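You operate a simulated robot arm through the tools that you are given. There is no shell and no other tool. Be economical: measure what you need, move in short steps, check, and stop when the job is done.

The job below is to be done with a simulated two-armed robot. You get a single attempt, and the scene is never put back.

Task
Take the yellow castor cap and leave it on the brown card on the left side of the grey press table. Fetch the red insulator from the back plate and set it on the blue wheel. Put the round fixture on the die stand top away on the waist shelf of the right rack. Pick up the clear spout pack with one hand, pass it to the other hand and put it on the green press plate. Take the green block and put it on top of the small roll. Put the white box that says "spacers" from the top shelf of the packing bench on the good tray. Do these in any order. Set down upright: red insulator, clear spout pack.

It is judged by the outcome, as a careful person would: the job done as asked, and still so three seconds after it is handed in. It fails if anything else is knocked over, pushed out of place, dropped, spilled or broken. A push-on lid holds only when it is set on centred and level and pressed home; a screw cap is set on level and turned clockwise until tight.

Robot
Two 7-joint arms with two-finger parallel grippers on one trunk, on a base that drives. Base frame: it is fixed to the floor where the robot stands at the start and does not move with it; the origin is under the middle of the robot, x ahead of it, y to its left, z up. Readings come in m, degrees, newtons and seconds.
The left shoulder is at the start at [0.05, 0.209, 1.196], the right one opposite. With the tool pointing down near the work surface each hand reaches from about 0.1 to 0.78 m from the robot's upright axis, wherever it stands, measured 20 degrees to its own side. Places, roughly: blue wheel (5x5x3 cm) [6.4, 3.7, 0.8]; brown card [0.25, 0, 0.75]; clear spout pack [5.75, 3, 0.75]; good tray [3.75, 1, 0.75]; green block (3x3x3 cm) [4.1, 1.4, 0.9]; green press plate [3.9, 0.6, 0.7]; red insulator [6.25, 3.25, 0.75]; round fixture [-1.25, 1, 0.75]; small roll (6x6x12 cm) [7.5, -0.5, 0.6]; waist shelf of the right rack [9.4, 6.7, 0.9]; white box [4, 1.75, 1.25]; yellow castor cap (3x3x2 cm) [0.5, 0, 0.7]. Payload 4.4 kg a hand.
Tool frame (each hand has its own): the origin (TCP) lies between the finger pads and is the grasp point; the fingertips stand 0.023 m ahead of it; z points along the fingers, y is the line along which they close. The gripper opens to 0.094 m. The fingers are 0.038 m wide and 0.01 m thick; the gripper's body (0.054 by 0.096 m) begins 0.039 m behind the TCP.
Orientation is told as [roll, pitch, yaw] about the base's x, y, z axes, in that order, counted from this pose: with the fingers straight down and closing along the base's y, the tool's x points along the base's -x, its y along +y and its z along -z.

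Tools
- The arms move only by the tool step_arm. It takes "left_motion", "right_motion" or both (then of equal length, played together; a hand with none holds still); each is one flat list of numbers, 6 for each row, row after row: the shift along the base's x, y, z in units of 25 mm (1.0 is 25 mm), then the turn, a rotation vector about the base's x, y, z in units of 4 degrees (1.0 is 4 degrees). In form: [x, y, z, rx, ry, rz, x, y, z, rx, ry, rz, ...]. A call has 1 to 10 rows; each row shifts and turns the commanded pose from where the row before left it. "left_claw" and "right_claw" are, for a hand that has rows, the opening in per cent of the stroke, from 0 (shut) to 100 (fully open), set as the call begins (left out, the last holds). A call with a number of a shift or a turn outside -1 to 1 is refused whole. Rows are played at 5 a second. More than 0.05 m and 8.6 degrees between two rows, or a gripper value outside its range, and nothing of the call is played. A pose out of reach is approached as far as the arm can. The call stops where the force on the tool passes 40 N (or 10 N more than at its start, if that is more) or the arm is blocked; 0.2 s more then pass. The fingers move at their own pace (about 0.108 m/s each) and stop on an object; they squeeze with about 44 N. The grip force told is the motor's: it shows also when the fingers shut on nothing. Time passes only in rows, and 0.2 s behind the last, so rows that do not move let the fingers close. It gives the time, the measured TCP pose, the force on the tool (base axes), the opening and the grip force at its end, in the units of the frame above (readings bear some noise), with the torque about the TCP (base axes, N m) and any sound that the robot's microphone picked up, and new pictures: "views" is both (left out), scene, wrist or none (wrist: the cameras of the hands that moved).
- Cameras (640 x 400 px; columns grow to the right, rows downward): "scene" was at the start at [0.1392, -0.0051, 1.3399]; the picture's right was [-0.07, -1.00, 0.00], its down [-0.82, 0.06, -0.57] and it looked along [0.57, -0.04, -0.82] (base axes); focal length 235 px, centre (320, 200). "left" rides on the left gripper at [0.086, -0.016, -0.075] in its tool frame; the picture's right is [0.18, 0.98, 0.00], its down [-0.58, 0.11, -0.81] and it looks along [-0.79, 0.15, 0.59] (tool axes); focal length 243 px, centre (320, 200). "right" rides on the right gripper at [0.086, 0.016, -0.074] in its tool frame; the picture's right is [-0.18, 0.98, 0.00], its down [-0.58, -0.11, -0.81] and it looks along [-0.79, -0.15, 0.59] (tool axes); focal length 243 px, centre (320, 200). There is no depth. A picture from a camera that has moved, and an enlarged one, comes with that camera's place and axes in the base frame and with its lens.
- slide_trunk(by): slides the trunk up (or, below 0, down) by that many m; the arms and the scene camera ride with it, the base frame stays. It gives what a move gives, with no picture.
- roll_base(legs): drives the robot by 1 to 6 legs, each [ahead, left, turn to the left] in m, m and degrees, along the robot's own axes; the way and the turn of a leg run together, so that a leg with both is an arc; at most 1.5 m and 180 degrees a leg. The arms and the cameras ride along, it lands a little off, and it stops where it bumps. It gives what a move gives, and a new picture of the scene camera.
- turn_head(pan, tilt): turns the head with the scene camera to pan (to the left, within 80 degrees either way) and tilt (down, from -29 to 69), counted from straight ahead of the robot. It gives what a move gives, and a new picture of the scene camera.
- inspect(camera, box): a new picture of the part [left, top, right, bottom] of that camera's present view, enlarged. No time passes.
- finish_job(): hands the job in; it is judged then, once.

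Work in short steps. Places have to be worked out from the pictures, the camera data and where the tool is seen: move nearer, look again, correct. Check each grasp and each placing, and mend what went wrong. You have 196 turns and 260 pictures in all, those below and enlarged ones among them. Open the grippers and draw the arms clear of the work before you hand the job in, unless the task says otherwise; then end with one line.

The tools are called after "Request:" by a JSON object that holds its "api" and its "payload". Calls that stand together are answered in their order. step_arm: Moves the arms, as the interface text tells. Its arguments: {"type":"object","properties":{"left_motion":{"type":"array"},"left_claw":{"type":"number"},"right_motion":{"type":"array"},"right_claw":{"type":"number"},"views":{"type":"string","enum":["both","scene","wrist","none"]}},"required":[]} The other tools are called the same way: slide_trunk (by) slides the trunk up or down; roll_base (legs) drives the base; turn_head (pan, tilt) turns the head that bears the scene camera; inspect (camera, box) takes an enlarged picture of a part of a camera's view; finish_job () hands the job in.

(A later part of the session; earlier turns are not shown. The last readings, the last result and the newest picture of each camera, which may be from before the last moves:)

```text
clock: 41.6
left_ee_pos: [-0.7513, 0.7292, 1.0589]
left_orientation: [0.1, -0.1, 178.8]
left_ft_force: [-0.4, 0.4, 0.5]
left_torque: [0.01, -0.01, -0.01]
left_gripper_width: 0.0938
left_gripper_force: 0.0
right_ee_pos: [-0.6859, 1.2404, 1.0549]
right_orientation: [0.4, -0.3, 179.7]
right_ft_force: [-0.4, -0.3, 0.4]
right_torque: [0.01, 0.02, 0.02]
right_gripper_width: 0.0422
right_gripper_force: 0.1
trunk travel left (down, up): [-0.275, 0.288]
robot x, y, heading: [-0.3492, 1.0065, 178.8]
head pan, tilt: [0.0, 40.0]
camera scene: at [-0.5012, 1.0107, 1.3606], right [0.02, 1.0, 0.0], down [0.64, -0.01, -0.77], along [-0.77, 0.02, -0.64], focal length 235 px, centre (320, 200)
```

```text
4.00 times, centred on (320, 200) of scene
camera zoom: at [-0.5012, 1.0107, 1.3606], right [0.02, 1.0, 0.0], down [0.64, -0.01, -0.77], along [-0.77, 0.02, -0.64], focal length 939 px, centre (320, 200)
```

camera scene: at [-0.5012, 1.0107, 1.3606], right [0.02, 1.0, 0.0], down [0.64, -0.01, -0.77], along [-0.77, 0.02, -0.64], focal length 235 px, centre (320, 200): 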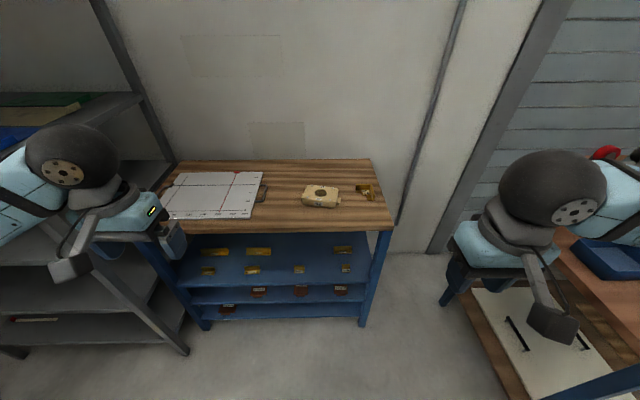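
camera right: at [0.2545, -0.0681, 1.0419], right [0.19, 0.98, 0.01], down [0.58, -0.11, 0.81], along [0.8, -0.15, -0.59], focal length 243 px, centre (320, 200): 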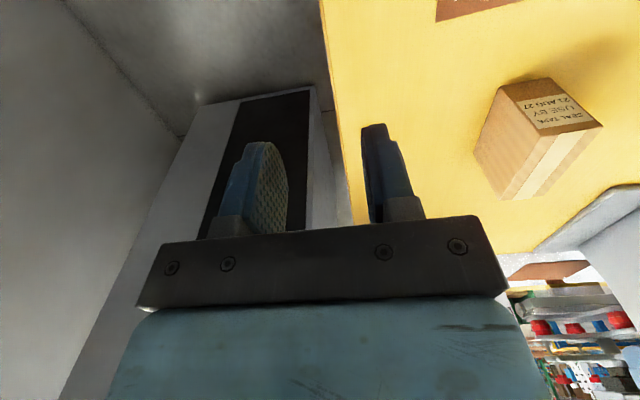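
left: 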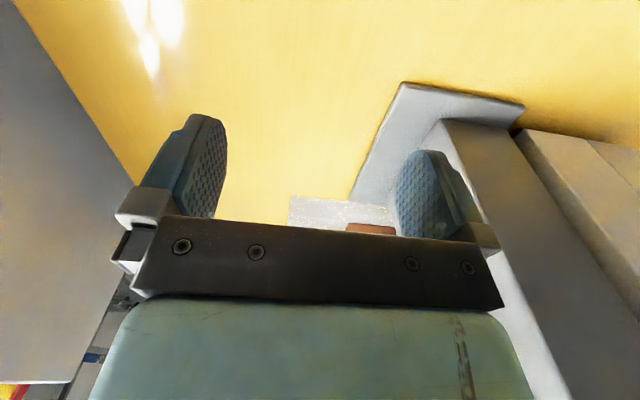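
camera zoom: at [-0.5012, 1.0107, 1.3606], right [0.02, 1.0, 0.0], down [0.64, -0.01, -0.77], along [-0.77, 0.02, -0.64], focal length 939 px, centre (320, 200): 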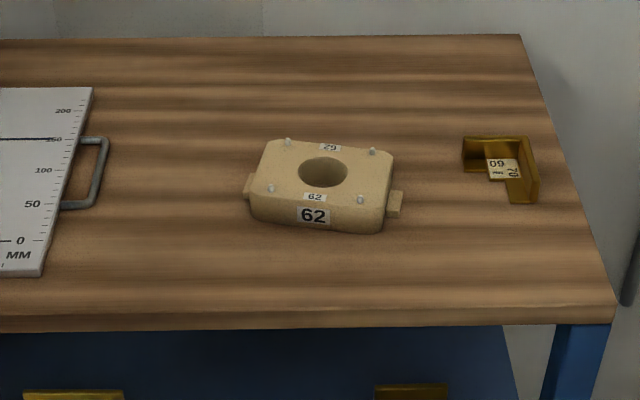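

The block with the round hole ("62") at about (-1.21, 1.03) is the round fixture; its depth seems around 0.085 m. I'll drive closer and a bit right, then turn the right hand 90° so it closes along the depth.

Request:
{"api": "roll_base", "payload": {"legs": [[0.22, -0.12, 1]]}}

Request:
{"api": "step_arm", "payload": {"right_motion": [0, 0, 0, 0, 0, 1, 0, 0, 0, 0, 0, 1, 0, 0, 0, 0, 0, 1, 0, 0, 0, 0, 0, 1, 0, 0, 0, 0, 0, 1, 0, 0, 0, 0, 0, 1, 0, 0, 0, 0, 0, 1, 0, 0, 0, 0, 0, 1, 0, 0, 0, 0, 0, 1, 0, 0, 0, 0, 0, 1], "right_claw": 100, "views": "none"}}

Request:
{"api": "step_arm", "payload": {"right_motion": [0, 0, 0, 0, 0, 1, 0, 0, 0, 0, 0, 1, 0, 0, 0, 0, 0, 1, 0, 0, 0, 0, 0, 1, 0, 0, 0, 0, 0, 1, 0, 0, 0, 0, 0, 1, 0, 0, 0, 0, 0, 1, 0, 0, 0, 0, 0, 1, 0, 0, 0, 0, 0, 1, 0, 0, 0, 0, 0, 1], "views": "both"}}

```text
clock: 43.5
left_ee_pos: [-0.964, 0.8442, 1.0578]
left_orientation: [0.1, 0.1, 179.9]
left_ft_force: [-0.1, -0.6, -0.3]
left_torque: [0.0, -0.05, -0.02]
left_gripper_width: 0.0938
left_gripper_force: 0.0
right_ee_pos: [-0.9076, 1.3585, 1.0547]
right_orientation: [0.4, -0.3, -179.2]
right_ft_force: [-0.1, 0.4, 0.5]
right_torque: [0.0, -0.03, -0.01]
right_gripper_width: 0.0421
right_gripper_force: 0.0
trunk travel left (down, up): [-0.275, 0.288]
robot x, y, heading: [-0.567, 1.1334, 179.8]
head pan, tilt: [0.0, 40.0]
camera scene: at [-0.7189, 1.1309, 1.3605], right [0.0, 1.0, 0.0], down [0.64, 0.0, -0.77], along [-0.77, 0.0, -0.64], focal length 235 px, centre (320, 200)
```

scene: 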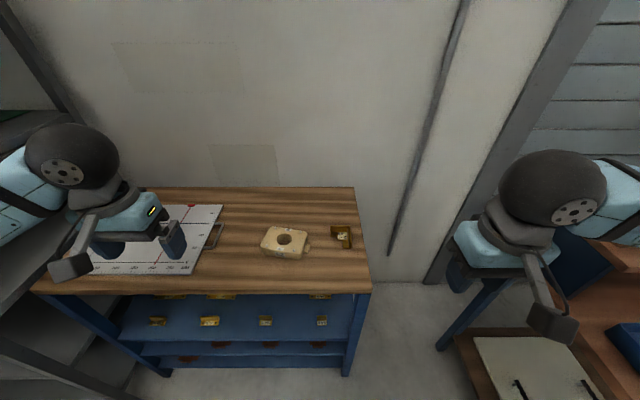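

```text
clock: 45.7
left_ee_pos: [-0.9631, 0.8454, 1.0601]
left_orientation: [0.0, 0.0, 179.8]
left_ft_force: [-0.2, 0.4, 0.7]
left_torque: [0.02, 0.01, 0.02]
left_gripper_width: 0.0941
left_gripper_force: 0.0
right_ee_pos: [-0.9072, 1.3581, 1.0548]
right_orientation: [0.5, -0.4, -139.0]
right_ft_force: [0.0, -0.7, -0.7]
right_torque: [-0.01, -0.03, -0.01]
right_gripper_width: 0.0941
right_gripper_force: 0.0
trunk travel left (down, up): [-0.275, 0.288]
robot x, y, heading: [-0.5609, 1.1301, 179.7]
head pan, tilt: [0.0, 40.0]
```

```text
clock: 47.9
left_ee_pos: [-0.9626, 0.8434, 1.0584]
left_orientation: [0.0, 0.0, 179.8]
left_ft_force: [0.5, 0.0, 0.5]
left_torque: [0.0, -0.01, -0.02]
left_gripper_width: 0.094
left_gripper_force: 0.1
right_ee_pos: [-0.9073, 1.3573, 1.0562]
right_orientation: [0.5, -0.3, -103.2]
right_ft_force: [0.9, 0.1, -0.3]
right_torque: [0.02, 0.02, -0.01]
right_gripper_width: 0.094
right_gripper_force: 0.1
right hand out of reach, approached as far as the arm can: row 10
trunk travel left (down, up): [-0.275, 0.288]
robot x, y, heading: [-0.5634, 1.1309, 180.0]
head pan, tilt: [0.0, 40.0]
camera scene: at [-0.7183, 1.1306, 1.3606], right [0.0, 1.0, 0.0], down [0.64, 0.0, -0.77], along [-0.77, 0.0, -0.64], focal length 235 px, centre (320, 200)
camera right: at [-0.8724, 1.4384, 1.13], right [0.92, -0.4, 0.01], down [-0.24, -0.54, 0.81], along [-0.32, -0.74, -0.59], focal length 243 px, centre (320, 200)
```

scene: 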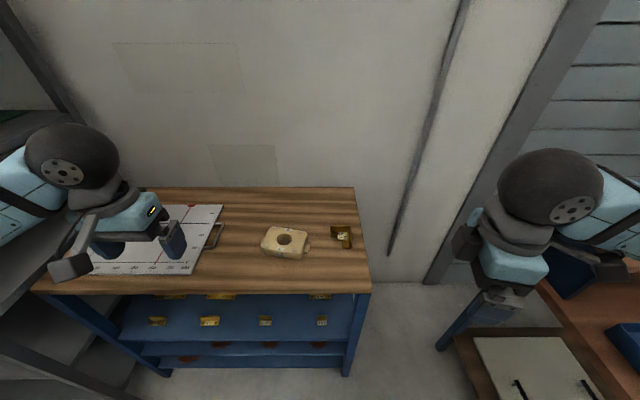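
right: 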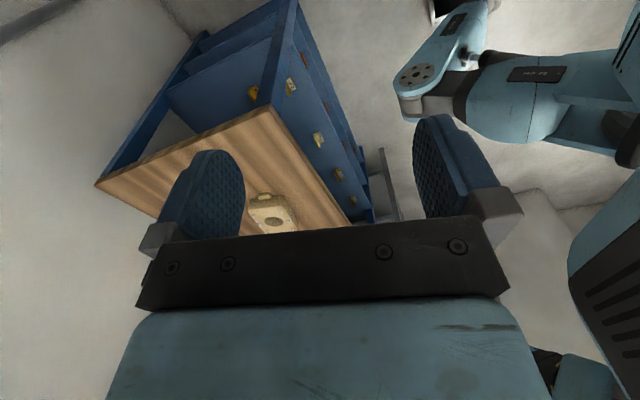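

The yaw stopped at about 77°; it should gain as the hand moves inward. I'll enlarge the fixture to measure it, and move the hand toward it.

Request:
{"api": "inspect", "payload": {"camera": "scene", "box": [245, 210, 325, 270]}}

Request:
{"api": "step_arm", "payload": {"right_motion": [-1, -0.5, -0.3, 0, 0, 0.3, -1, -0.5, -0.3, 0, 0, 0.3, -1, -0.5, -0.3, 0, 0, 0.3, -1, -0.5, -0.3, 0, 0, 0.4, -1, -0.5, -0.3, 0, 0, 0.4, -1, -0.5, -0.3, 0, 0, 0.4, -1, -0.5, -0.3, 0, 0, 0.4, -1, -0.5, -0.3, 0, 0, 0.4, -1, -0.5, -0.3, 0, 0, 0.4, -1, -0.5, -0.3, 0, 0, 0], "views": "both"}}

```text
6.67 times, centred on (285, 240) of scene
camera zoom: at [-0.7183, 1.1306, 1.3606], right [0.0, 1.0, 0.0], down [0.64, 0.0, -0.77], along [-0.77, 0.0, -0.64], focal length 1564 px, centre (553, -67)
```

zoom: 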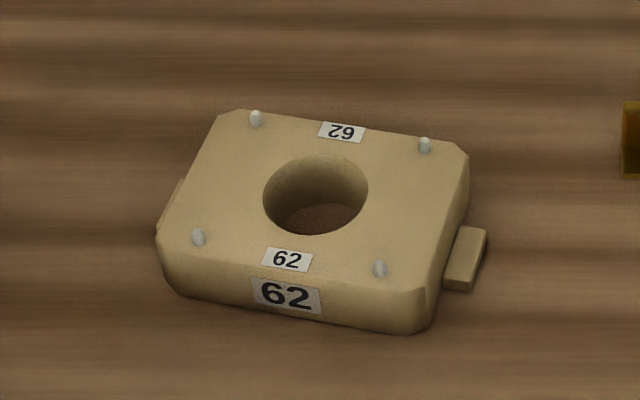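

```text
clock: 50.1
left_ee_pos: [-0.9639, 0.846, 1.0582]
left_orientation: [0.1, 0.1, 180.0]
left_ft_force: [-0.1, -0.2, 0.6]
left_torque: [-0.03, 0.0, -0.02]
left_gripper_width: 0.0943
left_gripper_force: 0.1
right_ee_pos: [-0.9137, 1.2976, 0.9908]
right_orientation: [-0.6, -1.0, -90.9]
right_ft_force: [0.0, 1.0, -0.6]
right_torque: [-0.06, 0.02, -0.02]
right_gripper_width: 0.0941
right_gripper_force: 0.0
right hand out of reach, approached as far as the arm can: row 2, 3, 4, 5, 6, 7, 8, 9, 10
trunk travel left (down, up): [-0.275, 0.288]
robot x, y, heading: [-0.568, 1.1337, 179.8]
head pan, tilt: [0.0, 40.0]
camera scene: at [-0.7188, 1.1323, 1.3605], right [0.0, 1.0, 0.0], down [0.64, 0.0, -0.77], along [-0.77, 0.0, -0.64], focal length 235 px, centre (320, 200)
camera right: at [-0.8955, 1.3849, 1.0655], right [0.98, -0.2, -0.01], down [-0.11, -0.57, 0.82], along [-0.17, -0.8, -0.58], focal length 243 px, centre (320, 200)
```

scene: 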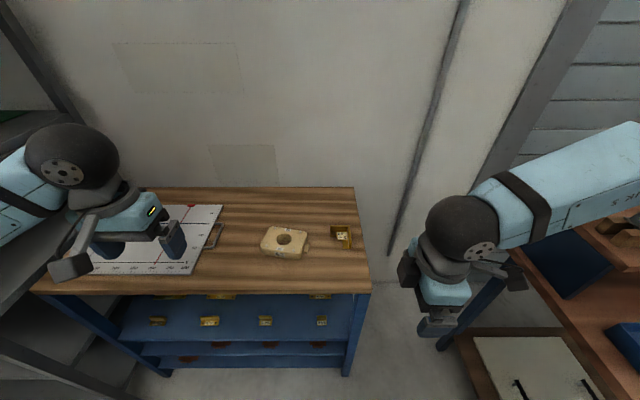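
right: 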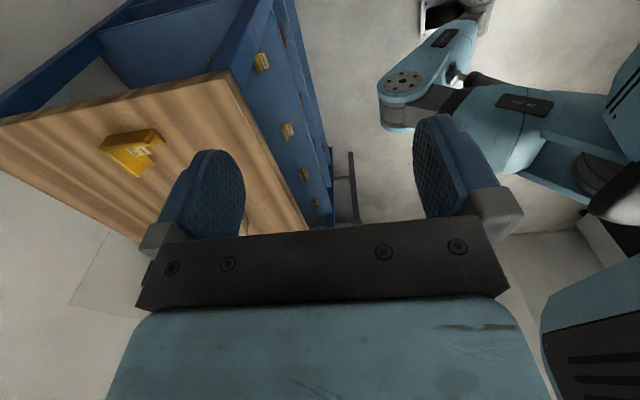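

The fixture is ~0.13 × 0.081 m, turned about 11°, so the needed hand yaw is −101°. Reach is limited with that yaw here, so I'll bring the hand in and set the base at a slanted heading.

Request:
{"api": "step_arm", "payload": {"right_motion": [0, 0, 0.5, 0, 0, -1, 0, 0, 0.5, 0, 0, -1, 0, 0, 0.5, 0, 0, -1, 0, 0, 0.5, 0, 0, -1, 0, 0, 0.5, 0, 0, -1, 0, 0, 0, 0, 0, -1, 0, 0, 0, 0, 0, -1, 0, 0, 0, 0, 0, -1], "views": "none"}}

```text
clock: 51.9
left_ee_pos: [-0.963, 0.8446, 1.0577]
left_orientation: [0.1, -0.1, 179.9]
left_ft_force: [-0.7, -0.6, -1.2]
left_torque: [-0.03, -0.01, 0.03]
left_gripper_width: 0.0942
left_gripper_force: 0.1
right_ee_pos: [-0.9134, 1.2968, 1.0556]
right_orientation: [0.5, -0.3, -122.0]
right_ft_force: [0.5, 0.8, -1.8]
right_torque: [0.02, -0.01, -0.02]
right_gripper_width: 0.0939
right_gripper_force: 0.1
trunk travel left (down, up): [-0.275, 0.288]
robot x, y, heading: [-0.5649, 1.1313, 180.0]
head pan, tilt: [0.0, 40.0]
```

The command follows the measured pose. Now the base: a little ahead and right, turning 28° left.

Request:
{"api": "roll_base", "payload": {"legs": [[0.05, -0.17, 0], [0, 0, 28]]}}

```text
clock: 55.4
left_ee_pos: [-0.8313, 0.8609, 1.0585]
left_orientation: [0.0, 0.0, -151.9]
left_ft_force: [0.4, -0.4, -0.2]
left_torque: [0.0, 0.01, 0.0]
left_gripper_width: 0.0939
left_gripper_force: 0.0
right_ee_pos: [-1.0018, 1.2827, 1.0558]
right_orientation: [0.6, -0.3, -93.8]
right_ft_force: [-0.2, 0.4, 0.2]
right_torque: [0.0, 0.01, -0.01]
right_gripper_width: 0.094
right_gripper_force: 0.1
trunk travel left (down, up): [-0.275, 0.288]
robot x, y, heading: [-0.6135, 1.3019, -151.9]
head pan, tilt: [0.0, 40.0]
camera scene: at [-0.7505, 1.228, 1.3606], right [-0.47, 0.88, 0.0], down [0.57, 0.3, -0.77], along [-0.68, -0.36, -0.64], focal length 235 px, centre (320, 200)
```

scene: 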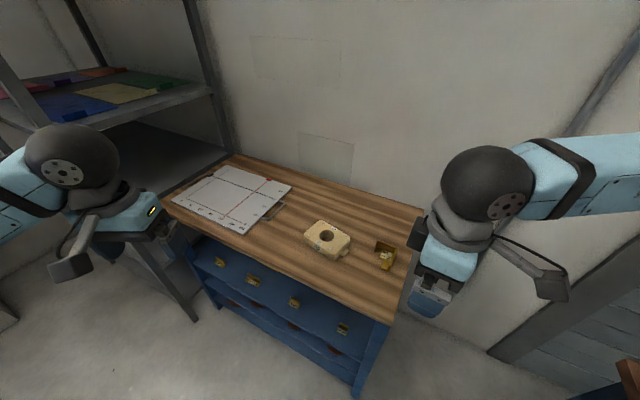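

Now the yaw is nearly right. I'll move the right hand toward the spot above the fixture (-1.205, 1.018).

Request:
{"api": "step_arm", "payload": {"right_motion": [-0.8, -1, -0.3, 0, 0, -0.2, -0.8, -1, -0.3, 0, 0, -0.2, -0.8, -1, -0.3, 0, 0, -0.2, -0.8, -1, -0.3, 0, 0, -0.2, -0.8, -1, -0.3, 0, 0, -0.2, -0.8, -1, -0.3, 0, 0, -0.2, -0.8, -1, -0.3, 0, 0, -0.2, -0.8, -1, -0.3, 0, 0, -0.2, -0.8, -1, -0.3, 0, 0, -0.2, -0.8, -1, -0.3, 0, 0, 0], "views": "both"}}

```text
clock: 57.6
left_ee_pos: [-0.8319, 0.8592, 1.0582]
left_orientation: [0.1, 0.1, -152.0]
left_ft_force: [0.4, -0.1, 0.3]
left_torque: [0.01, 0.02, 0.0]
left_gripper_width: 0.0938
left_gripper_force: 0.0
right_ee_pos: [-1.2021, 1.0341, 0.9786]
right_orientation: [0.5, -0.3, -101.0]
right_ft_force: [0.0, -0.5, -0.4]
right_torque: [0.01, -0.02, 0.02]
right_gripper_width: 0.094
right_gripper_force: 0.1
trunk travel left (down, up): [-0.275, 0.288]
robot x, y, heading: [-0.617, 1.2991, -152.0]
head pan, tilt: [0.0, 40.0]
camera scene: at [-0.7509, 1.2273, 1.3605], right [-0.47, 0.88, 0.0], down [0.57, 0.3, -0.77], along [-0.68, -0.36, -0.64], focal length 235 px, centre (320, 200)
camera right: at [-1.1699, 1.1154, 1.0541], right [0.93, -0.37, 0.01], down [-0.22, -0.54, 0.81], along [-0.29, -0.75, -0.59], focal length 243 px, centre (320, 200)
```

scene: 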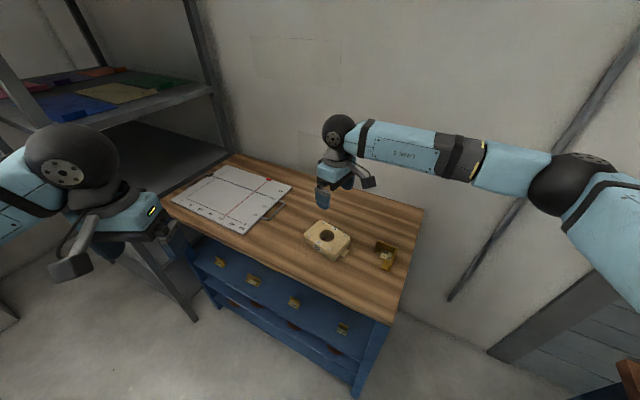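
right: 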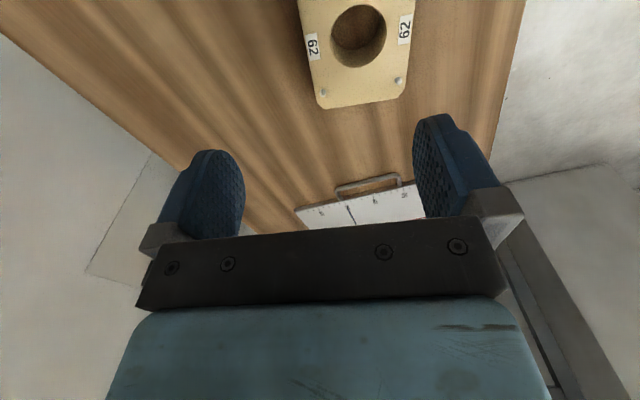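

Wrist and scene views agree: fixture top z≈0.834, centre (-1.168, 1.031), depth 0.08 and yaw within a degree. I'll move over it, tilting the hand 28° (useful later for going into the shelf).

Request:
{"api": "step_arm", "payload": {"right_motion": [0.2, 0, -0.4, -0.98, 0.19, 0.1, 0.2, 0, -0.4, -0.98, 0.19, 0.1, 0.2, 0, -0.4, -0.98, 0.19, 0, 0.2, 0, -0.4, -0.98, 0.19, 0, 0.2, 0, -0.4, -0.98, 0.19, 0, 0.2, 0, -0.4, -0.98, 0.19, 0, 0.16, -0.1, -0.4, -0.98, 0.19, 0], "views": "both"}}

```text
clock: 59.2
left_ee_pos: [-0.8319, 0.8593, 1.0594]
left_orientation: [0.0, 0.0, -151.9]
left_ft_force: [0.3, 0.4, 0.0]
left_torque: [-0.04, -0.02, 0.01]
left_gripper_width: 0.0939
left_gripper_force: 0.1
right_ee_pos: [-1.1674, 1.0311, 0.9099]
right_orientation: [0.1, -28.5, -100.1]
right_ft_force: [-0.4, 1.2, -0.6]
right_torque: [-0.03, -0.01, 0.0]
right_gripper_width: 0.094
right_gripper_force: 0.1
trunk travel left (down, up): [-0.275, 0.288]
robot x, y, heading: [-0.6185, 1.3007, -151.9]
head pan, tilt: [0.0, 40.0]
camera scene: at [-0.7508, 1.2283, 1.3606], right [-0.47, 0.88, 0.0], down [0.57, 0.3, -0.77], along [-0.68, -0.36, -0.64], focal length 235 px, centre (320, 200)
camera right: at [-1.1317, 1.1372, 0.9355], right [0.94, -0.33, 0.09], down [-0.13, -0.11, 0.99], along [-0.32, -0.94, -0.14], focal length 243 px, centre (320, 200)
```

scene: 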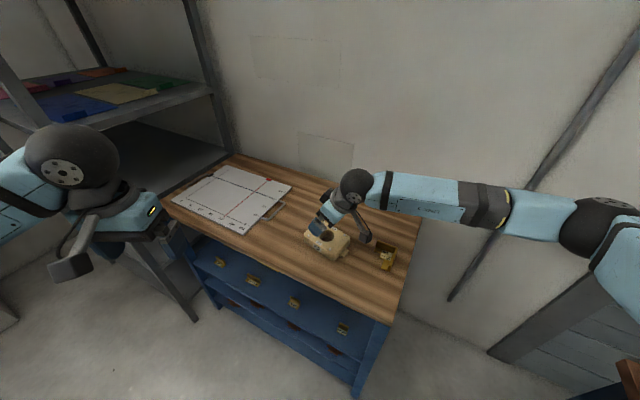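
right: 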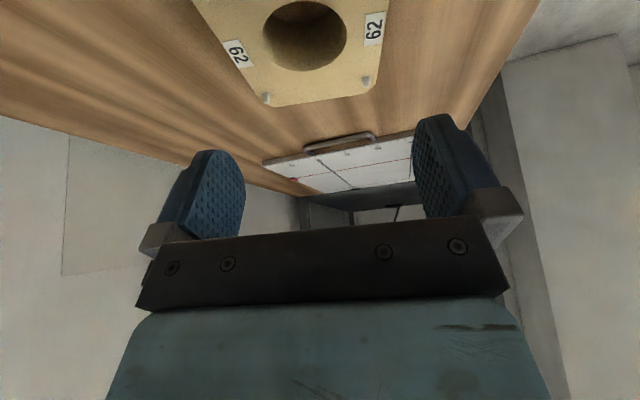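

Centre confirmed at (-1.168, 1.032). I'll lower straight to z≈0.84, look, then finish.

Request:
{"api": "step_arm", "payload": {"right_motion": [0, 0, -0.7, 0, 0, 0, 0, 0, -0.7, 0, 0, 0, 0, 0, -0.7, 0, 0, 0, 0, 0, -0.7, 0, 0, 0], "views": "both"}}

```text
clock: 60.2
left_ee_pos: [-0.8311, 0.8611, 1.0581]
left_orientation: [0.0, -0.1, -151.9]
left_ft_force: [-0.4, -0.1, -0.1]
left_torque: [-0.01, 0.0, 0.01]
left_gripper_width: 0.0937
left_gripper_force: 0.0
right_ee_pos: [-1.1664, 1.032, 0.8407]
right_orientation: [0.1, -28.3, -100.1]
right_ft_force: [-0.2, -0.6, 0.0]
right_torque: [0.05, -0.01, -0.04]
right_gripper_width: 0.0942
right_gripper_force: 0.0
trunk travel left (down, up): [-0.275, 0.288]
robot x, y, heading: [-0.6149, 1.3026, -151.9]
head pan, tilt: [0.0, 40.0]
camera scene: at [-0.7508, 1.2281, 1.3606], right [-0.47, 0.88, 0.0], down [0.57, 0.3, -0.77], along [-0.68, -0.36, -0.64], focal length 235 px, centre (320, 200)
camera right: at [-1.132, 1.1374, 0.8654], right [0.94, -0.33, 0.09], down [-0.13, -0.11, 0.99], along [-0.32, -0.94, -0.15], focal length 243 px, centre (320, 200)
```

scene: 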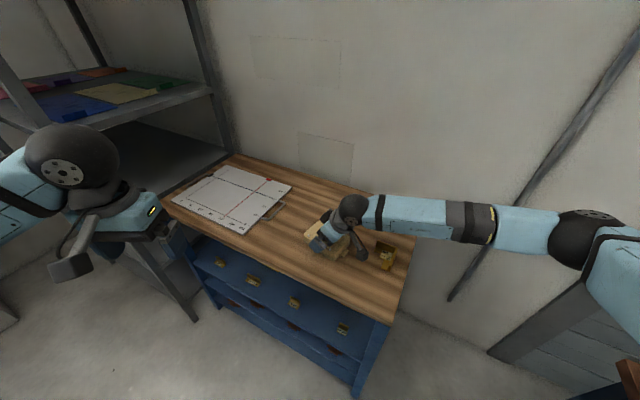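
right: 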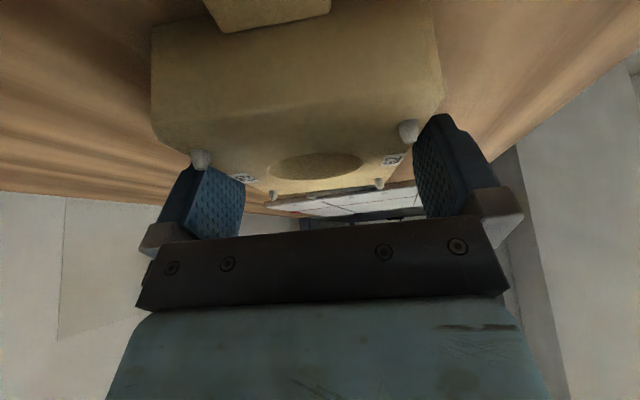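

The hole centre is ~2.5 mm left of the finger axis. I'll shift, lower to 0.827 and close.

Request:
{"api": "step_arm", "payload": {"right_motion": [-0.1, 0.03, -0.25, 0, 0, 0, 0, 0, -0.28, 0, 0, 0], "views": "wrist"}}

```text
clock: 60.8
left_ee_pos: [-0.8306, 0.8615, 1.0605]
left_orientation: [-0.1, -0.1, -151.8]
left_ft_force: [0.1, -0.5, 0.2]
left_torque: [-0.01, 0.03, -0.03]
left_gripper_width: 0.0939
left_gripper_force: 0.0
right_ee_pos: [-1.1704, 1.032, 0.83]
right_orientation: [-0.1, -28.5, -100.1]
right_ft_force: [-1.2, 4.3, 13.7]
right_torque: [0.2, 0.2, -0.15]
right_gripper_width: 0.0931
right_gripper_force: 0.0
trunk travel left (down, up): [-0.275, 0.288]
robot x, y, heading: [-0.6153, 1.299, -152.1]
head pan, tilt: [0.0, 40.0]
camera right: at [-1.1342, 1.1384, 0.8543], right [0.94, -0.33, 0.09], down [-0.13, -0.11, 0.99], along [-0.32, -0.94, -0.14], focal length 243 px, centre (320, 200)
```

right: 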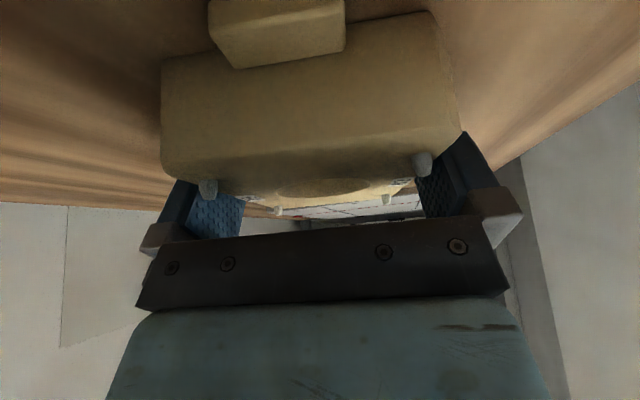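

Light table contact and the fingers straddle the block. I'll raise 1 mm and close.

Request:
{"api": "step_arm", "payload": {"right_motion": [0, 0, 0.06, 0, 0, 0, 0, 0, 0, 0, 0, 0, 0, 0, 0, 0, 0, 0], "right_claw": 0, "views": "wrist"}}

Request:
{"api": "step_arm", "payload": {"right_motion": [0, 0, 0.5, 0, 0, 0, 0, 0, 0.5, 0, 0, 0, 0, 0, 0.8, 0, 0, 0, 0, 0, 0.8, 0, 0, 0], "views": "both"}}

```text
clock: 61.6
left_ee_pos: [-0.8314, 0.8609, 1.0594]
left_orientation: [0.0, -0.1, -151.9]
left_ft_force: [0.1, 1.3, 0.3]
left_torque: [-0.01, -0.03, 0.0]
left_gripper_width: 0.0938
left_gripper_force: 0.0
right_ee_pos: [-1.1682, 1.0308, 0.8293]
right_orientation: [0.1, -28.4, -100.1]
right_ft_force: [-4.3, -0.9, 10.8]
right_torque: [-0.91, 0.19, -0.37]
right_gripper_width: 0.086
right_gripper_force: 43.7
trunk travel left (down, up): [-0.275, 0.288]
robot x, y, heading: [-0.617, 1.3038, -152.2]
head pan, tilt: [0.0, 40.0]
camera right: at [-1.1339, 1.1382, 0.8546], right [0.94, -0.33, 0.09], down [-0.13, -0.11, 0.99], along [-0.32, -0.94, -0.14], focal length 243 px, centre (320, 200)
```

right: 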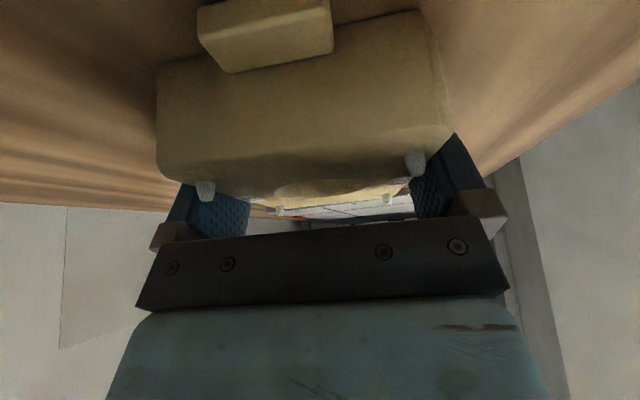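

```text
clock: 62.6
left_ee_pos: [-0.8304, 0.8598, 1.0597]
left_orientation: [0.1, -0.1, -152.0]
left_ft_force: [0.5, -0.6, -0.3]
left_torque: [-0.02, 0.03, -0.01]
left_gripper_width: 0.0939
left_gripper_force: 0.1
right_ee_pos: [-1.1684, 1.0313, 0.8931]
right_orientation: [0.1, -28.3, -100.1]
right_ft_force: [0.7, -0.5, -2.2]
right_torque: [-0.01, -0.01, -0.02]
right_gripper_width: 0.0857
right_gripper_force: 44.1
trunk travel left (down, up): [-0.275, 0.288]
robot x, y, heading: [-0.6126, 1.3002, -151.9]
head pan, tilt: [0.0, 40.0]
camera scene: at [-0.7506, 1.2281, 1.3605], right [-0.47, 0.88, 0.0], down [0.57, 0.3, -0.77], along [-0.68, -0.36, -0.64], focal length 235 px, centre (320, 200)
camera right: at [-1.1337, 1.1381, 0.9192], right [0.94, -0.33, 0.09], down [-0.13, -0.11, 0.99], along [-0.32, -0.94, -0.15], focal length 243 px, centre (320, 200)
```

scene: 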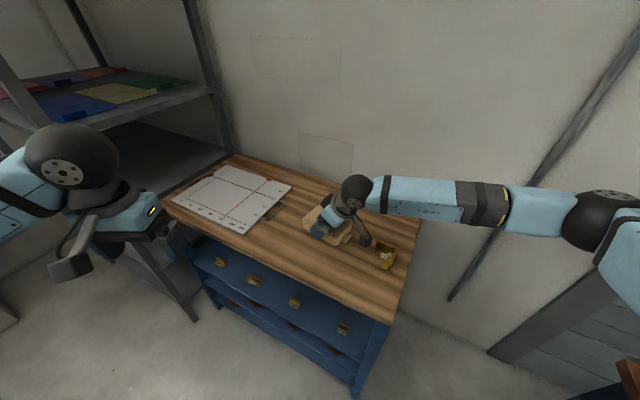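
right: 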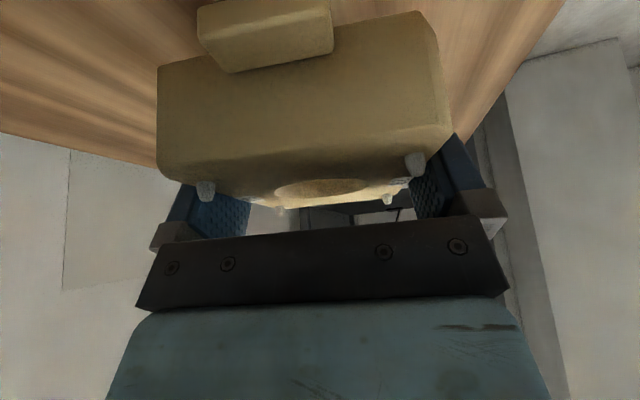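

Held: the width is steady at 0.086. I'll lift it and draw it in toward the robot.

Request:
{"api": "step_arm", "payload": {"right_motion": [0, 0, 1, 0, 0, 0, 0, 0, 1, 0, 0, 0, 0, 0, 1, 0, 0, 0, 1, 0.4, 1, 0, 0, 0, 1, 0.4, 1, 0, 0, 0, 1, 0.4, 1, 0, 0, 0, 1, 0.4, 0, 0, 0, 0, 1, 0.4, 0, 0, 0, 0, 1, 0.4, 0, 0, 0, 0, 1, 0.4, 0, 0, 0, 0], "views": "none"}}

Request:
{"api": "roll_base", "payload": {"legs": [[-0.3, 0, 0], [0, 0, -60]]}}

```text
clock: 64.8
left_ee_pos: [-0.831, 0.8603, 1.0586]
left_orientation: [0.0, 0.0, -151.9]
left_ft_force: [0.2, -0.3, 0.5]
left_torque: [0.01, 0.01, 0.0]
left_gripper_width: 0.094
left_gripper_force: 0.1
right_ee_pos: [-0.995, 1.1012, 1.0441]
right_orientation: [0.1, -28.3, -100.1]
right_ft_force: [0.3, 0.0, -2.0]
right_torque: [0.0, 0.0, 0.0]
right_gripper_width: 0.0856
right_gripper_force: 43.7
trunk travel left (down, up): [-0.275, 0.288]
robot x, y, heading: [-0.6168, 1.3, -151.9]
head pan, tilt: [0.0, 40.0]
```

```text
clock: 69.5
left_ee_pos: [-0.8386, 1.4133, 1.0594]
left_orientation: [0.0, 0.0, 147.6]
left_ft_force: [-0.5, 0.7, 0.9]
left_torque: [-0.03, -0.04, -0.01]
left_gripper_width: 0.094
left_gripper_force: 0.1
right_ee_pos: [-0.7109, 1.6738, 1.0442]
right_orientation: [0.3, -28.3, -160.6]
right_ft_force: [1.3, -0.7, -2.9]
right_torque: [0.02, -0.03, -0.01]
right_gripper_width: 0.0858
right_gripper_force: 44.2
trunk travel left (down, up): [-0.275, 0.288]
robot x, y, heading: [-0.3527, 1.4419, 147.3]
head pan, tilt: [0.0, 40.0]
camera scene: at [-0.4796, 1.5232, 1.3605], right [0.54, 0.84, 0.0], down [0.54, -0.35, -0.77], along [-0.65, 0.41, -0.64], focal length 235 px, centre (320, 200)
```

scene: 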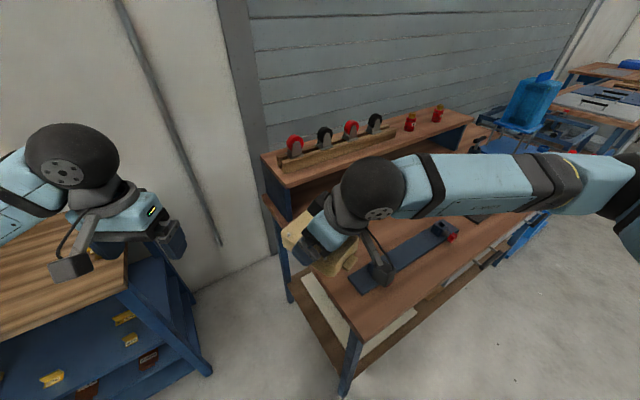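

The arm is above the neighbouring bench; I'll shift away to the right/back first, then turn right in open floor.

Request:
{"api": "roll_base", "payload": {"legs": [[-0.25, -0.35, 0], [0, 0, -60], [0, 0, -57]]}}

Request:
{"api": "turn_head", "payload": {"pan": 0, "tilt": 15}}

```text
clock: 78.3
left_ee_pos: [0.2445, 2.0506, 1.0583]
left_orientation: [0.1, 0.0, 30.6]
left_ft_force: [-0.3, 0.0, 0.4]
left_torque: [0.01, 0.04, 0.0]
left_gripper_width: 0.0939
left_gripper_force: 0.1
right_ee_pos: [0.4187, 1.8181, 1.044]
right_orientation: [0.1, -28.4, 82.4]
right_ft_force: [0.1, -0.1, -2.4]
right_torque: [-0.01, 0.03, 0.04]
right_gripper_width: 0.0856
right_gripper_force: 44.1
trunk travel left (down, up): [-0.275, 0.288]
robot x, y, heading: [0.0482, 1.6024, 30.4]
head pan, tilt: [0.0, 40.0]
camera scene: at [0.1804, 1.6794, 1.3605], right [0.51, -0.86, 0.0], down [-0.55, -0.33, -0.77], along [0.66, 0.39, -0.64], focal length 235 px, centre (320, 200)
```

scene: 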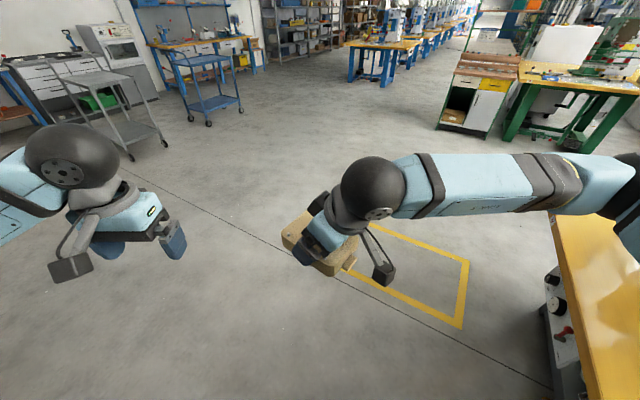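

```text
clock: 79.2
left_ee_pos: [0.2443, 2.0522, 1.0584]
left_orientation: [0.1, -0.1, 30.7]
left_ft_force: [-0.3, 0.3, -0.5]
left_torque: [-0.01, 0.0, -0.01]
left_gripper_width: 0.0939
left_gripper_force: 0.0
right_ee_pos: [0.4195, 1.818, 1.0445]
right_orientation: [0.1, -28.5, 82.4]
right_ft_force: [-0.3, 0.6, -2.9]
right_torque: [-0.06, 0.01, 0.0]
right_gripper_width: 0.0858
right_gripper_force: 43.3
trunk travel left (down, up): [-0.275, 0.288]
robot x, y, heading: [0.0507, 1.6042, 30.5]
head pan, tilt: [0.0, 15.0]
camera scene: at [0.1876, 1.6838, 1.4], right [0.51, -0.86, 0.0], down [-0.22, -0.13, -0.97], along [0.83, 0.49, -0.26], focal length 235 px, centre (320, 200)
```

scene: 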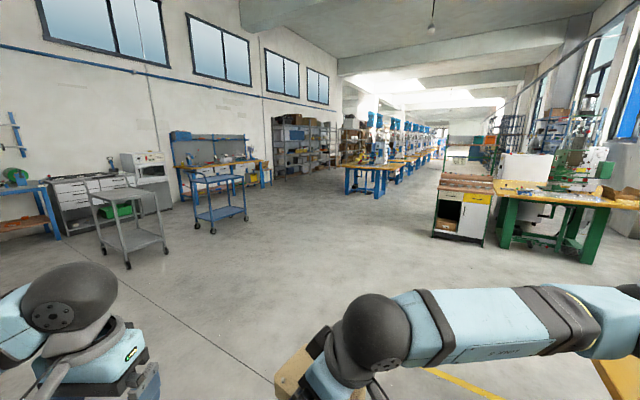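

The racks are ahead around column 300. I'll enlarge them.

Request:
{"api": "inspect", "payload": {"camera": "scene", "box": [230, 90, 470, 240]}}

```text
2.67 times, centred on (350, 165) of scene
camera zoom: at [0.1876, 1.6838, 1.4], right [0.51, -0.86, 0.0], down [-0.22, -0.13, -0.97], along [0.83, 0.49, -0.26], focal length 626 px, centre (240, 293)
```

zoom: 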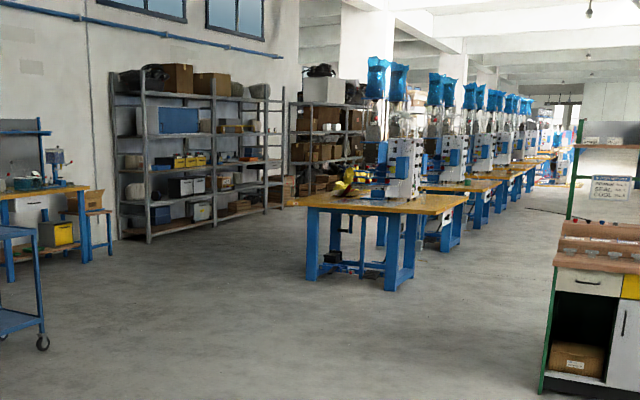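

The rack wall runs along y≈6.5; the blue-yellow bench at x≈5.4, y 3–4.1 is to be skirted on its left. I'll drive at heading ~36.5° to about (4.5, 4.9).

Request:
{"api": "roll_base", "payload": {"legs": [[0, 0, 6], [1.5, 0, 0], [1.5, 0, 0], [1.5, 0, 0], [1.0, 0, 0], [0, 0, -20]]}}

```text
clock: 107.0
left_ee_pos: [4.7577, 5.2517, 1.0588]
left_orientation: [0.1, 0.1, 16.5]
left_ft_force: [0.2, -0.5, -0.7]
left_torque: [0.01, -0.04, -0.04]
left_gripper_width: 0.0941
left_gripper_force: 0.0
right_ee_pos: [4.8714, 4.9832, 1.0438]
right_orientation: [0.2, -28.4, 68.3]
right_ft_force: [-0.5, 0.6, -2.5]
right_torque: [-0.02, -0.01, -0.01]
right_gripper_width: 0.086
right_gripper_force: 44.0
trunk travel left (down, up): [-0.275, 0.288]
robot x, y, heading: [4.4582, 4.8606, 16.6]
head pan, tilt: [0.0, 15.0]
camera scene: at [4.6135, 4.9093, 1.4001], right [0.28, -0.96, 0.0], down [-0.25, -0.07, -0.97], along [0.93, 0.27, -0.26], focal length 235 px, centre (320, 200)
```

scene: 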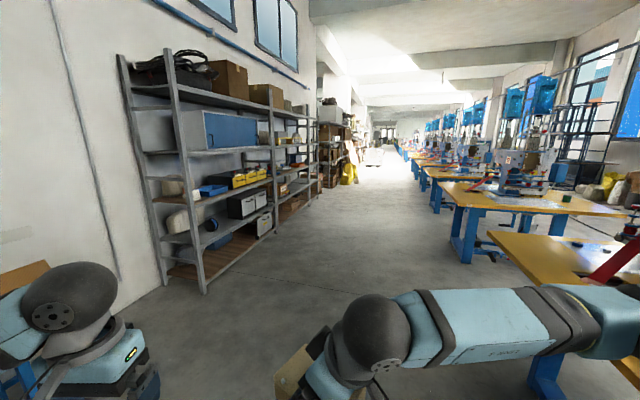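

I'll drive along the racks to about (8.9, 5.55) and turn to face them.

Request:
{"api": "roll_base", "payload": {"legs": [[0, 0, -8], [1.5, 0, 0], [1.5, 0, 0], [1.5, 0, 0], [0, 0, 81]]}}

```text
clock: 132.6
left_ee_pos: [8.6135, 5.9401, 1.0582]
left_orientation: [0.0, 0.0, 90.8]
left_ft_force: [0.3, 0.1, -0.4]
left_torque: [0.01, 0.01, 0.0]
left_gripper_width: 0.0937
left_gripper_force: 0.1
right_ee_pos: [8.9031, 5.9748, 1.0437]
right_orientation: [0.1, -28.3, 142.5]
right_ft_force: [0.6, 0.3, -2.3]
right_torque: [-0.02, -0.02, -0.01]
right_gripper_width: 0.086
right_gripper_force: 43.8
trunk travel left (down, up): [-0.275, 0.288]
robot x, y, heading: [8.9038, 5.5456, 90.8]
head pan, tilt: [0.0, 15.0]
camera scene: at [8.9037, 5.7071, 1.4001], right [1.0, 0.01, 0.0], down [0.0, -0.26, -0.97], along [-0.01, 0.97, -0.26], focal length 235 px, centre (320, 200)
```

scene: 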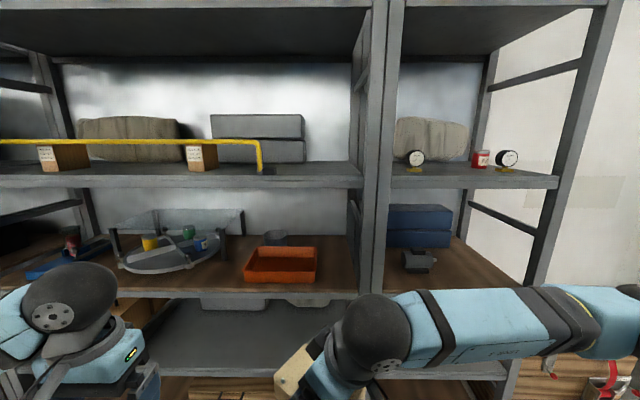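

The narrow rack on the right (x≈9.15–9.95) has the brown waist shelf at z≈0.85–0.9 with a free front-right area. I'll shift right to be in front of it and tilt the head.

Request:
{"api": "roll_base", "payload": {"legs": [[0, -0.5, 0]]}}

Request:
{"api": "turn_head", "payload": {"pan": -12, "tilt": 25}}

```text
clock: 137.5
left_ee_pos: [9.1152, 5.9463, 1.0591]
left_orientation: [0.0, -0.1, 91.0]
left_ft_force: [0.1, -0.1, -0.5]
left_torque: [0.01, 0.0, 0.03]
left_gripper_width: 0.094
left_gripper_force: 0.1
right_ee_pos: [9.404, 5.9827, 1.0439]
right_orientation: [0.1, -28.3, 142.6]
right_ft_force: [-0.8, 1.1, -2.3]
right_torque: [0.0, 0.0, -0.01]
right_gripper_width: 0.0857
right_gripper_force: 43.8
trunk travel left (down, up): [-0.275, 0.288]
robot x, y, heading: [9.4088, 5.5529, 90.7]
head pan, tilt: [0.0, 15.0]
camera scene: at [9.405, 5.7143, 1.4001], right [1.0, 0.01, 0.0], down [0.0, -0.26, -0.97], along [-0.01, 0.97, -0.26], focal length 235 px, centre (320, 200)
```

scene: 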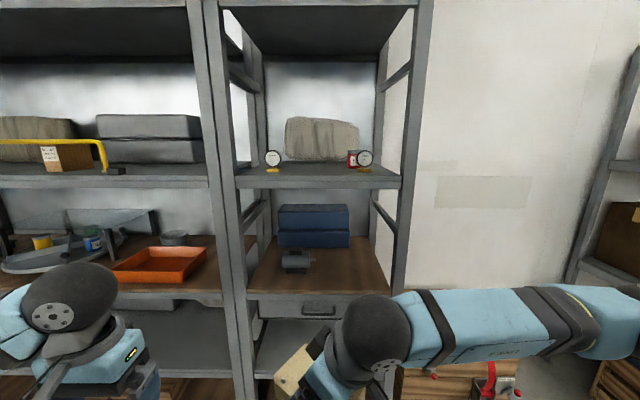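

```text
clock: 138.3
left_ee_pos: [9.1151, 5.9459, 1.0586]
left_orientation: [0.1, 0.0, 90.9]
left_ft_force: [-0.3, -1.0, 0.1]
left_torque: [-0.04, -0.03, 0.06]
left_gripper_width: 0.0938
left_gripper_force: 0.0
right_ee_pos: [9.4039, 5.9815, 1.0446]
right_orientation: [0.1, -28.2, 142.8]
right_ft_force: [-0.3, 0.6, -2.5]
right_torque: [0.05, -0.03, -0.04]
right_gripper_width: 0.0859
right_gripper_force: 43.6
trunk travel left (down, up): [-0.275, 0.288]
robot x, y, heading: [9.4078, 5.5507, 90.8]
head pan, tilt: [-12.0, 25.0]
camera scene: at [9.424, 5.7113, 1.3839], right [0.98, -0.19, 0.0], down [-0.08, -0.41, -0.91], along [0.17, 0.89, -0.42], focal length 235 px, centre (320, 200)
```

scene: 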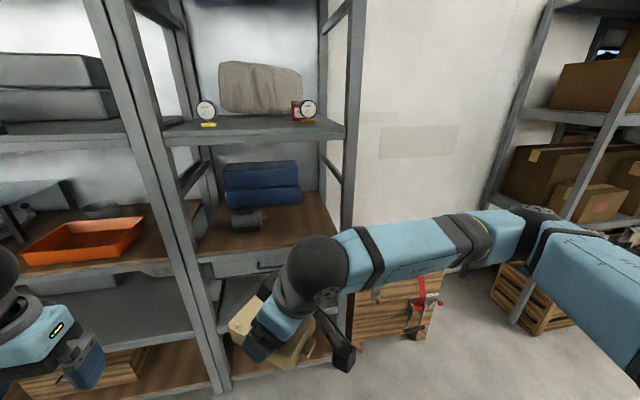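

The bay spans x≈9.12–9.68 with the shelf top around 0.84, the next shelf underside ~1.23, and a free front-right spot near (9.51, 6.66). I'll turn the hand to point straight into the shelf and draw the left hand back.

Request:
{"api": "step_arm", "payload": {"right_motion": [0, -0.2, -0.2, 0, 0, -1, 0, -0.2, -0.2, 0, 0, -1, 0, -0.2, -0.2, 0, 0, -1, 0, -0.2, -0.2, 0, 0, -1, 0, -0.2, -0.2, 0, 0, -1, 0, -0.2, -0.2, 0, 0, -1, 0, -0.2, -0.2, 0, 0, -1, 0, -0.2, -0.2, 0, 0, -1, 0, -0.2, -0.2, 0, 0, -1, 0, 0, 0, 0, 0, -1], "left_motion": [0, -0.5, 0, 0, 0, 0, 0, -0.5, 0, 0, 0, 0, 0, -0.5, 0, 0, 0, 0, 0, -0.5, 0, 0, 0, 0, 0, -0.5, 0, 0, 0, 0, 0, -0.5, 0, 0, 0, 0, 0, -0.5, 0, 0, 0, 0, 0, -0.5, 0, 0, 0, 0, 0, 0, 0, 0, 0, 0, 0, 0, 0, 0, 0, 0], "views": "none"}}

Request:
{"api": "step_arm", "payload": {"right_motion": [0, 0, -0.5, 0, 0, -1, 0, 0, -0.5, 0, 0, -1, 0, 0, -0.5, 0, 0, -1, 0, 0, -0.5, 0, 0, 0, 0.5, 0, 0, 0, 0, 0], "views": "both"}}

```text
clock: 140.5
left_ee_pos: [9.1159, 5.8919, 1.0591]
left_orientation: [0.0, 0.0, 90.9]
left_ft_force: [-0.1, 0.2, 0.8]
left_torque: [-0.02, -0.02, -0.01]
left_gripper_width: 0.094
left_gripper_force: 0.0
left hand out of reach, approached as far as the arm can: row 5, 6, 7, 8
right_ee_pos: [9.4044, 5.936, 0.998]
right_orientation: [0.2, -28.2, 102.7]
right_ft_force: [0.3, -0.2, -2.8]
right_torque: [-0.01, 0.01, 0.03]
right_gripper_width: 0.0858
right_gripper_force: 43.9
trunk travel left (down, up): [-0.275, 0.288]
robot x, y, heading: [9.4081, 5.5587, 90.8]
head pan, tilt: [-12.0, 25.0]
```

```text
clock: 141.7
left_ee_pos: [9.1156, 5.8909, 1.0599]
left_orientation: [-0.1, 0.1, 90.9]
left_ft_force: [0.2, 0.1, 0.4]
left_torque: [0.01, 0.02, 0.02]
left_gripper_width: 0.0937
left_gripper_force: 0.1
right_ee_pos: [9.4158, 5.9372, 0.9482]
right_orientation: [0.2, -28.2, 90.6]
right_ft_force: [-0.2, 1.0, -2.3]
right_torque: [-0.03, -0.01, 0.04]
right_gripper_width: 0.086
right_gripper_force: 44.4
trunk travel left (down, up): [-0.275, 0.288]
robot x, y, heading: [9.4073, 5.5607, 90.6]
head pan, tilt: [-12.0, 25.0]
camera scene: at [9.4247, 5.711, 1.3839], right [0.98, -0.19, 0.0], down [-0.08, -0.41, -0.91], along [0.18, 0.89, -0.42], focal length 235 px, centre (320, 200)
camera right: at [9.4025, 5.8248, 0.9736], right [-0.98, 0.15, 0.09], down [0.11, 0.13, 0.99], along [0.14, 0.98, -0.15], focal length 243 px, centre (320, 200)
```

scene: 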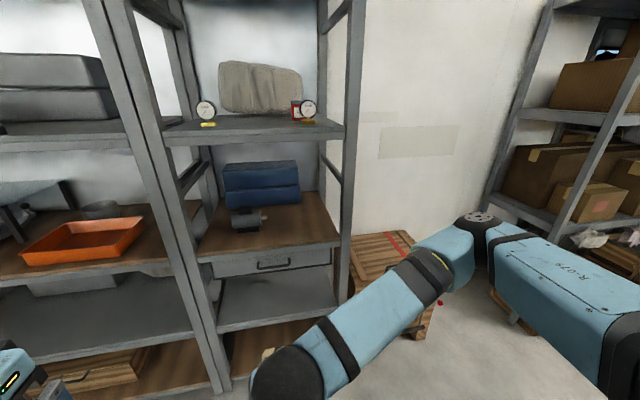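
right: 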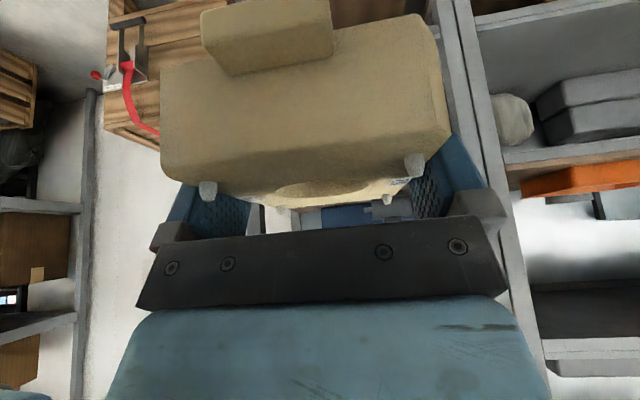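

I'll drive in so that the hand needs ~0.65 m reach, staying clear of the rack front.

Request:
{"api": "roll_base", "payload": {"legs": [[0.38, 0.07, 0]]}}

```text
clock: 144.1
left_ee_pos: [9.0399, 6.2691, 1.0596]
left_orientation: [0.0, 0.1, 90.8]
left_ft_force: [-0.6, 0.8, 0.0]
left_torque: [0.02, 0.01, 0.0]
left_gripper_width: 0.0941
left_gripper_force: 0.0
right_ee_pos: [9.341, 6.3154, 0.9481]
right_orientation: [0.1, -28.3, 90.7]
right_ft_force: [-1.0, -0.1, -3.2]
right_torque: [-0.02, 0.03, -0.03]
right_gripper_width: 0.0861
right_gripper_force: 43.7
trunk travel left (down, up): [-0.275, 0.288]
robot x, y, heading: [9.3304, 5.9307, 90.6]
head pan, tilt: [-12.0, 25.0]
camera scene: at [9.3487, 6.089, 1.3839], right [0.98, -0.19, 0.0], down [-0.08, -0.41, -0.91], along [0.18, 0.89, -0.42], focal length 235 px, centre (320, 200)
```

scene: 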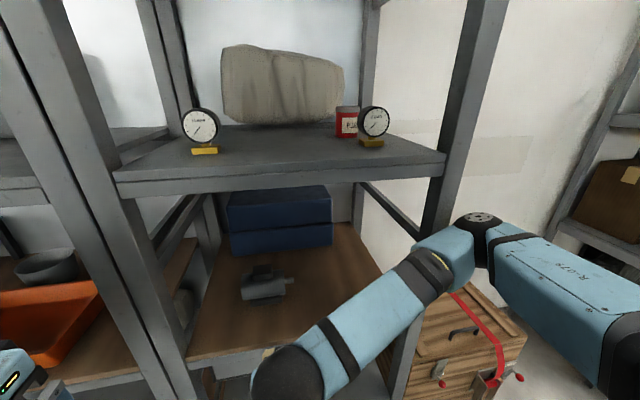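

The right elbow is close to the right front post, so I'll shift the base left 0.16 m so the arm enters through the bay opening.

Request:
{"api": "roll_base", "payload": {"legs": [[0, 0.16, 0]]}}

Request:
{"api": "step_arm", "payload": {"right_motion": [1, 0, 0, 0, 0, 0, 1, 0, 0, 0, 0, 0, 1, 0, 0, 0, 0, 0, 1, 0, 0, 0, 0, 0, 1, 0, 0, 0, 0, 0, 1, 0.2, -0.2, 0, 0, 0, 1, 0.2, -0.2, 0, 0, 0, 1, 0.2, -0.2, 0, 0, 0, 1, 0.2, -0.2, 0, 0, 0, 1, 0.2, -0.2, 0, 0, 0], "views": "both"}}

```text
clock: 146.1
left_ee_pos: [8.8845, 6.2674, 1.0592]
left_orientation: [0.0, 0.1, 90.8]
left_ft_force: [0.2, -0.3, -0.2]
left_torque: [0.02, 0.0, -0.02]
left_gripper_width: 0.0941
left_gripper_force: 0.2
right_ee_pos: [9.1856, 6.3134, 0.9479]
right_orientation: [0.1, -28.3, 90.6]
right_ft_force: [-1.0, -0.3, -2.7]
right_torque: [-0.01, 0.0, -0.05]
right_gripper_width: 0.0858
right_gripper_force: 44.4
trunk travel left (down, up): [-0.275, 0.288]
robot x, y, heading: [9.1736, 5.9303, 90.5]
head pan, tilt: [-12.0, 25.0]
camera scene: at [9.1918, 6.087, 1.3839], right [0.98, -0.2, 0.0], down [-0.08, -0.41, -0.91], along [0.18, 0.89, -0.42], focal length 235 px, centre (320, 200)
```

scene: 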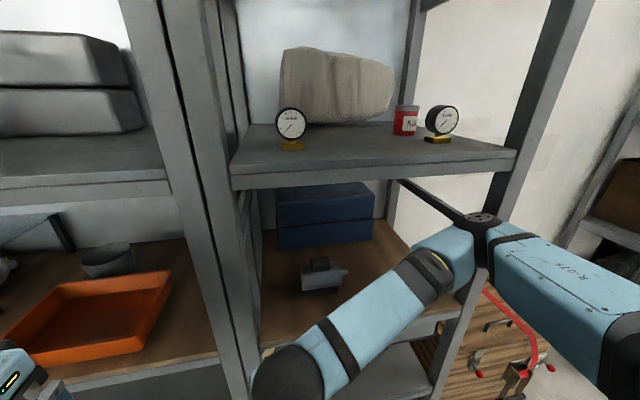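

```text
clock: 148.3
left_ee_pos: [8.8836, 6.2667, 1.0599]
left_orientation: [0.0, 0.0, 90.7]
left_ft_force: [0.0, 0.3, -0.7]
left_torque: [0.01, 0.03, -0.07]
left_gripper_width: 0.0941
left_gripper_force: 0.0
right_ee_pos: [9.4354, 6.3375, 0.9232]
right_orientation: [0.2, -28.3, 90.6]
right_ft_force: [-0.1, -0.1, -3.0]
right_torque: [-0.02, -0.04, -0.02]
right_gripper_width: 0.086
right_gripper_force: 43.8
trunk travel left (down, up): [-0.275, 0.288]
robot x, y, heading: [9.1751, 5.9286, 90.5]
head pan, tilt: [-12.0, 25.0]
camera scene: at [9.193, 6.0865, 1.384], right [0.98, -0.2, 0.0], down [-0.08, -0.41, -0.91], along [0.18, 0.89, -0.42], focal length 235 px, centre (320, 200)
camera right: at [9.4212, 6.2254, 0.9487], right [-0.98, 0.15, 0.09], down [0.11, 0.13, 0.99], along [0.14, 0.98, -0.15], focal length 243 px, centre (320, 200)
```

scene: 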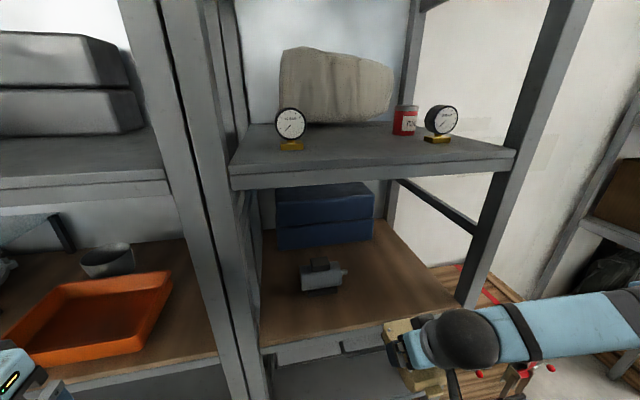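
right: 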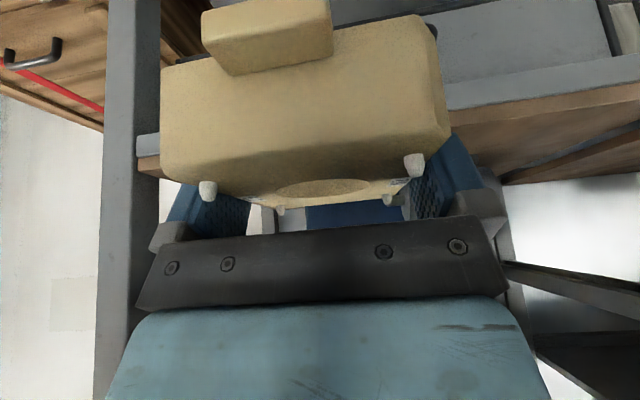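

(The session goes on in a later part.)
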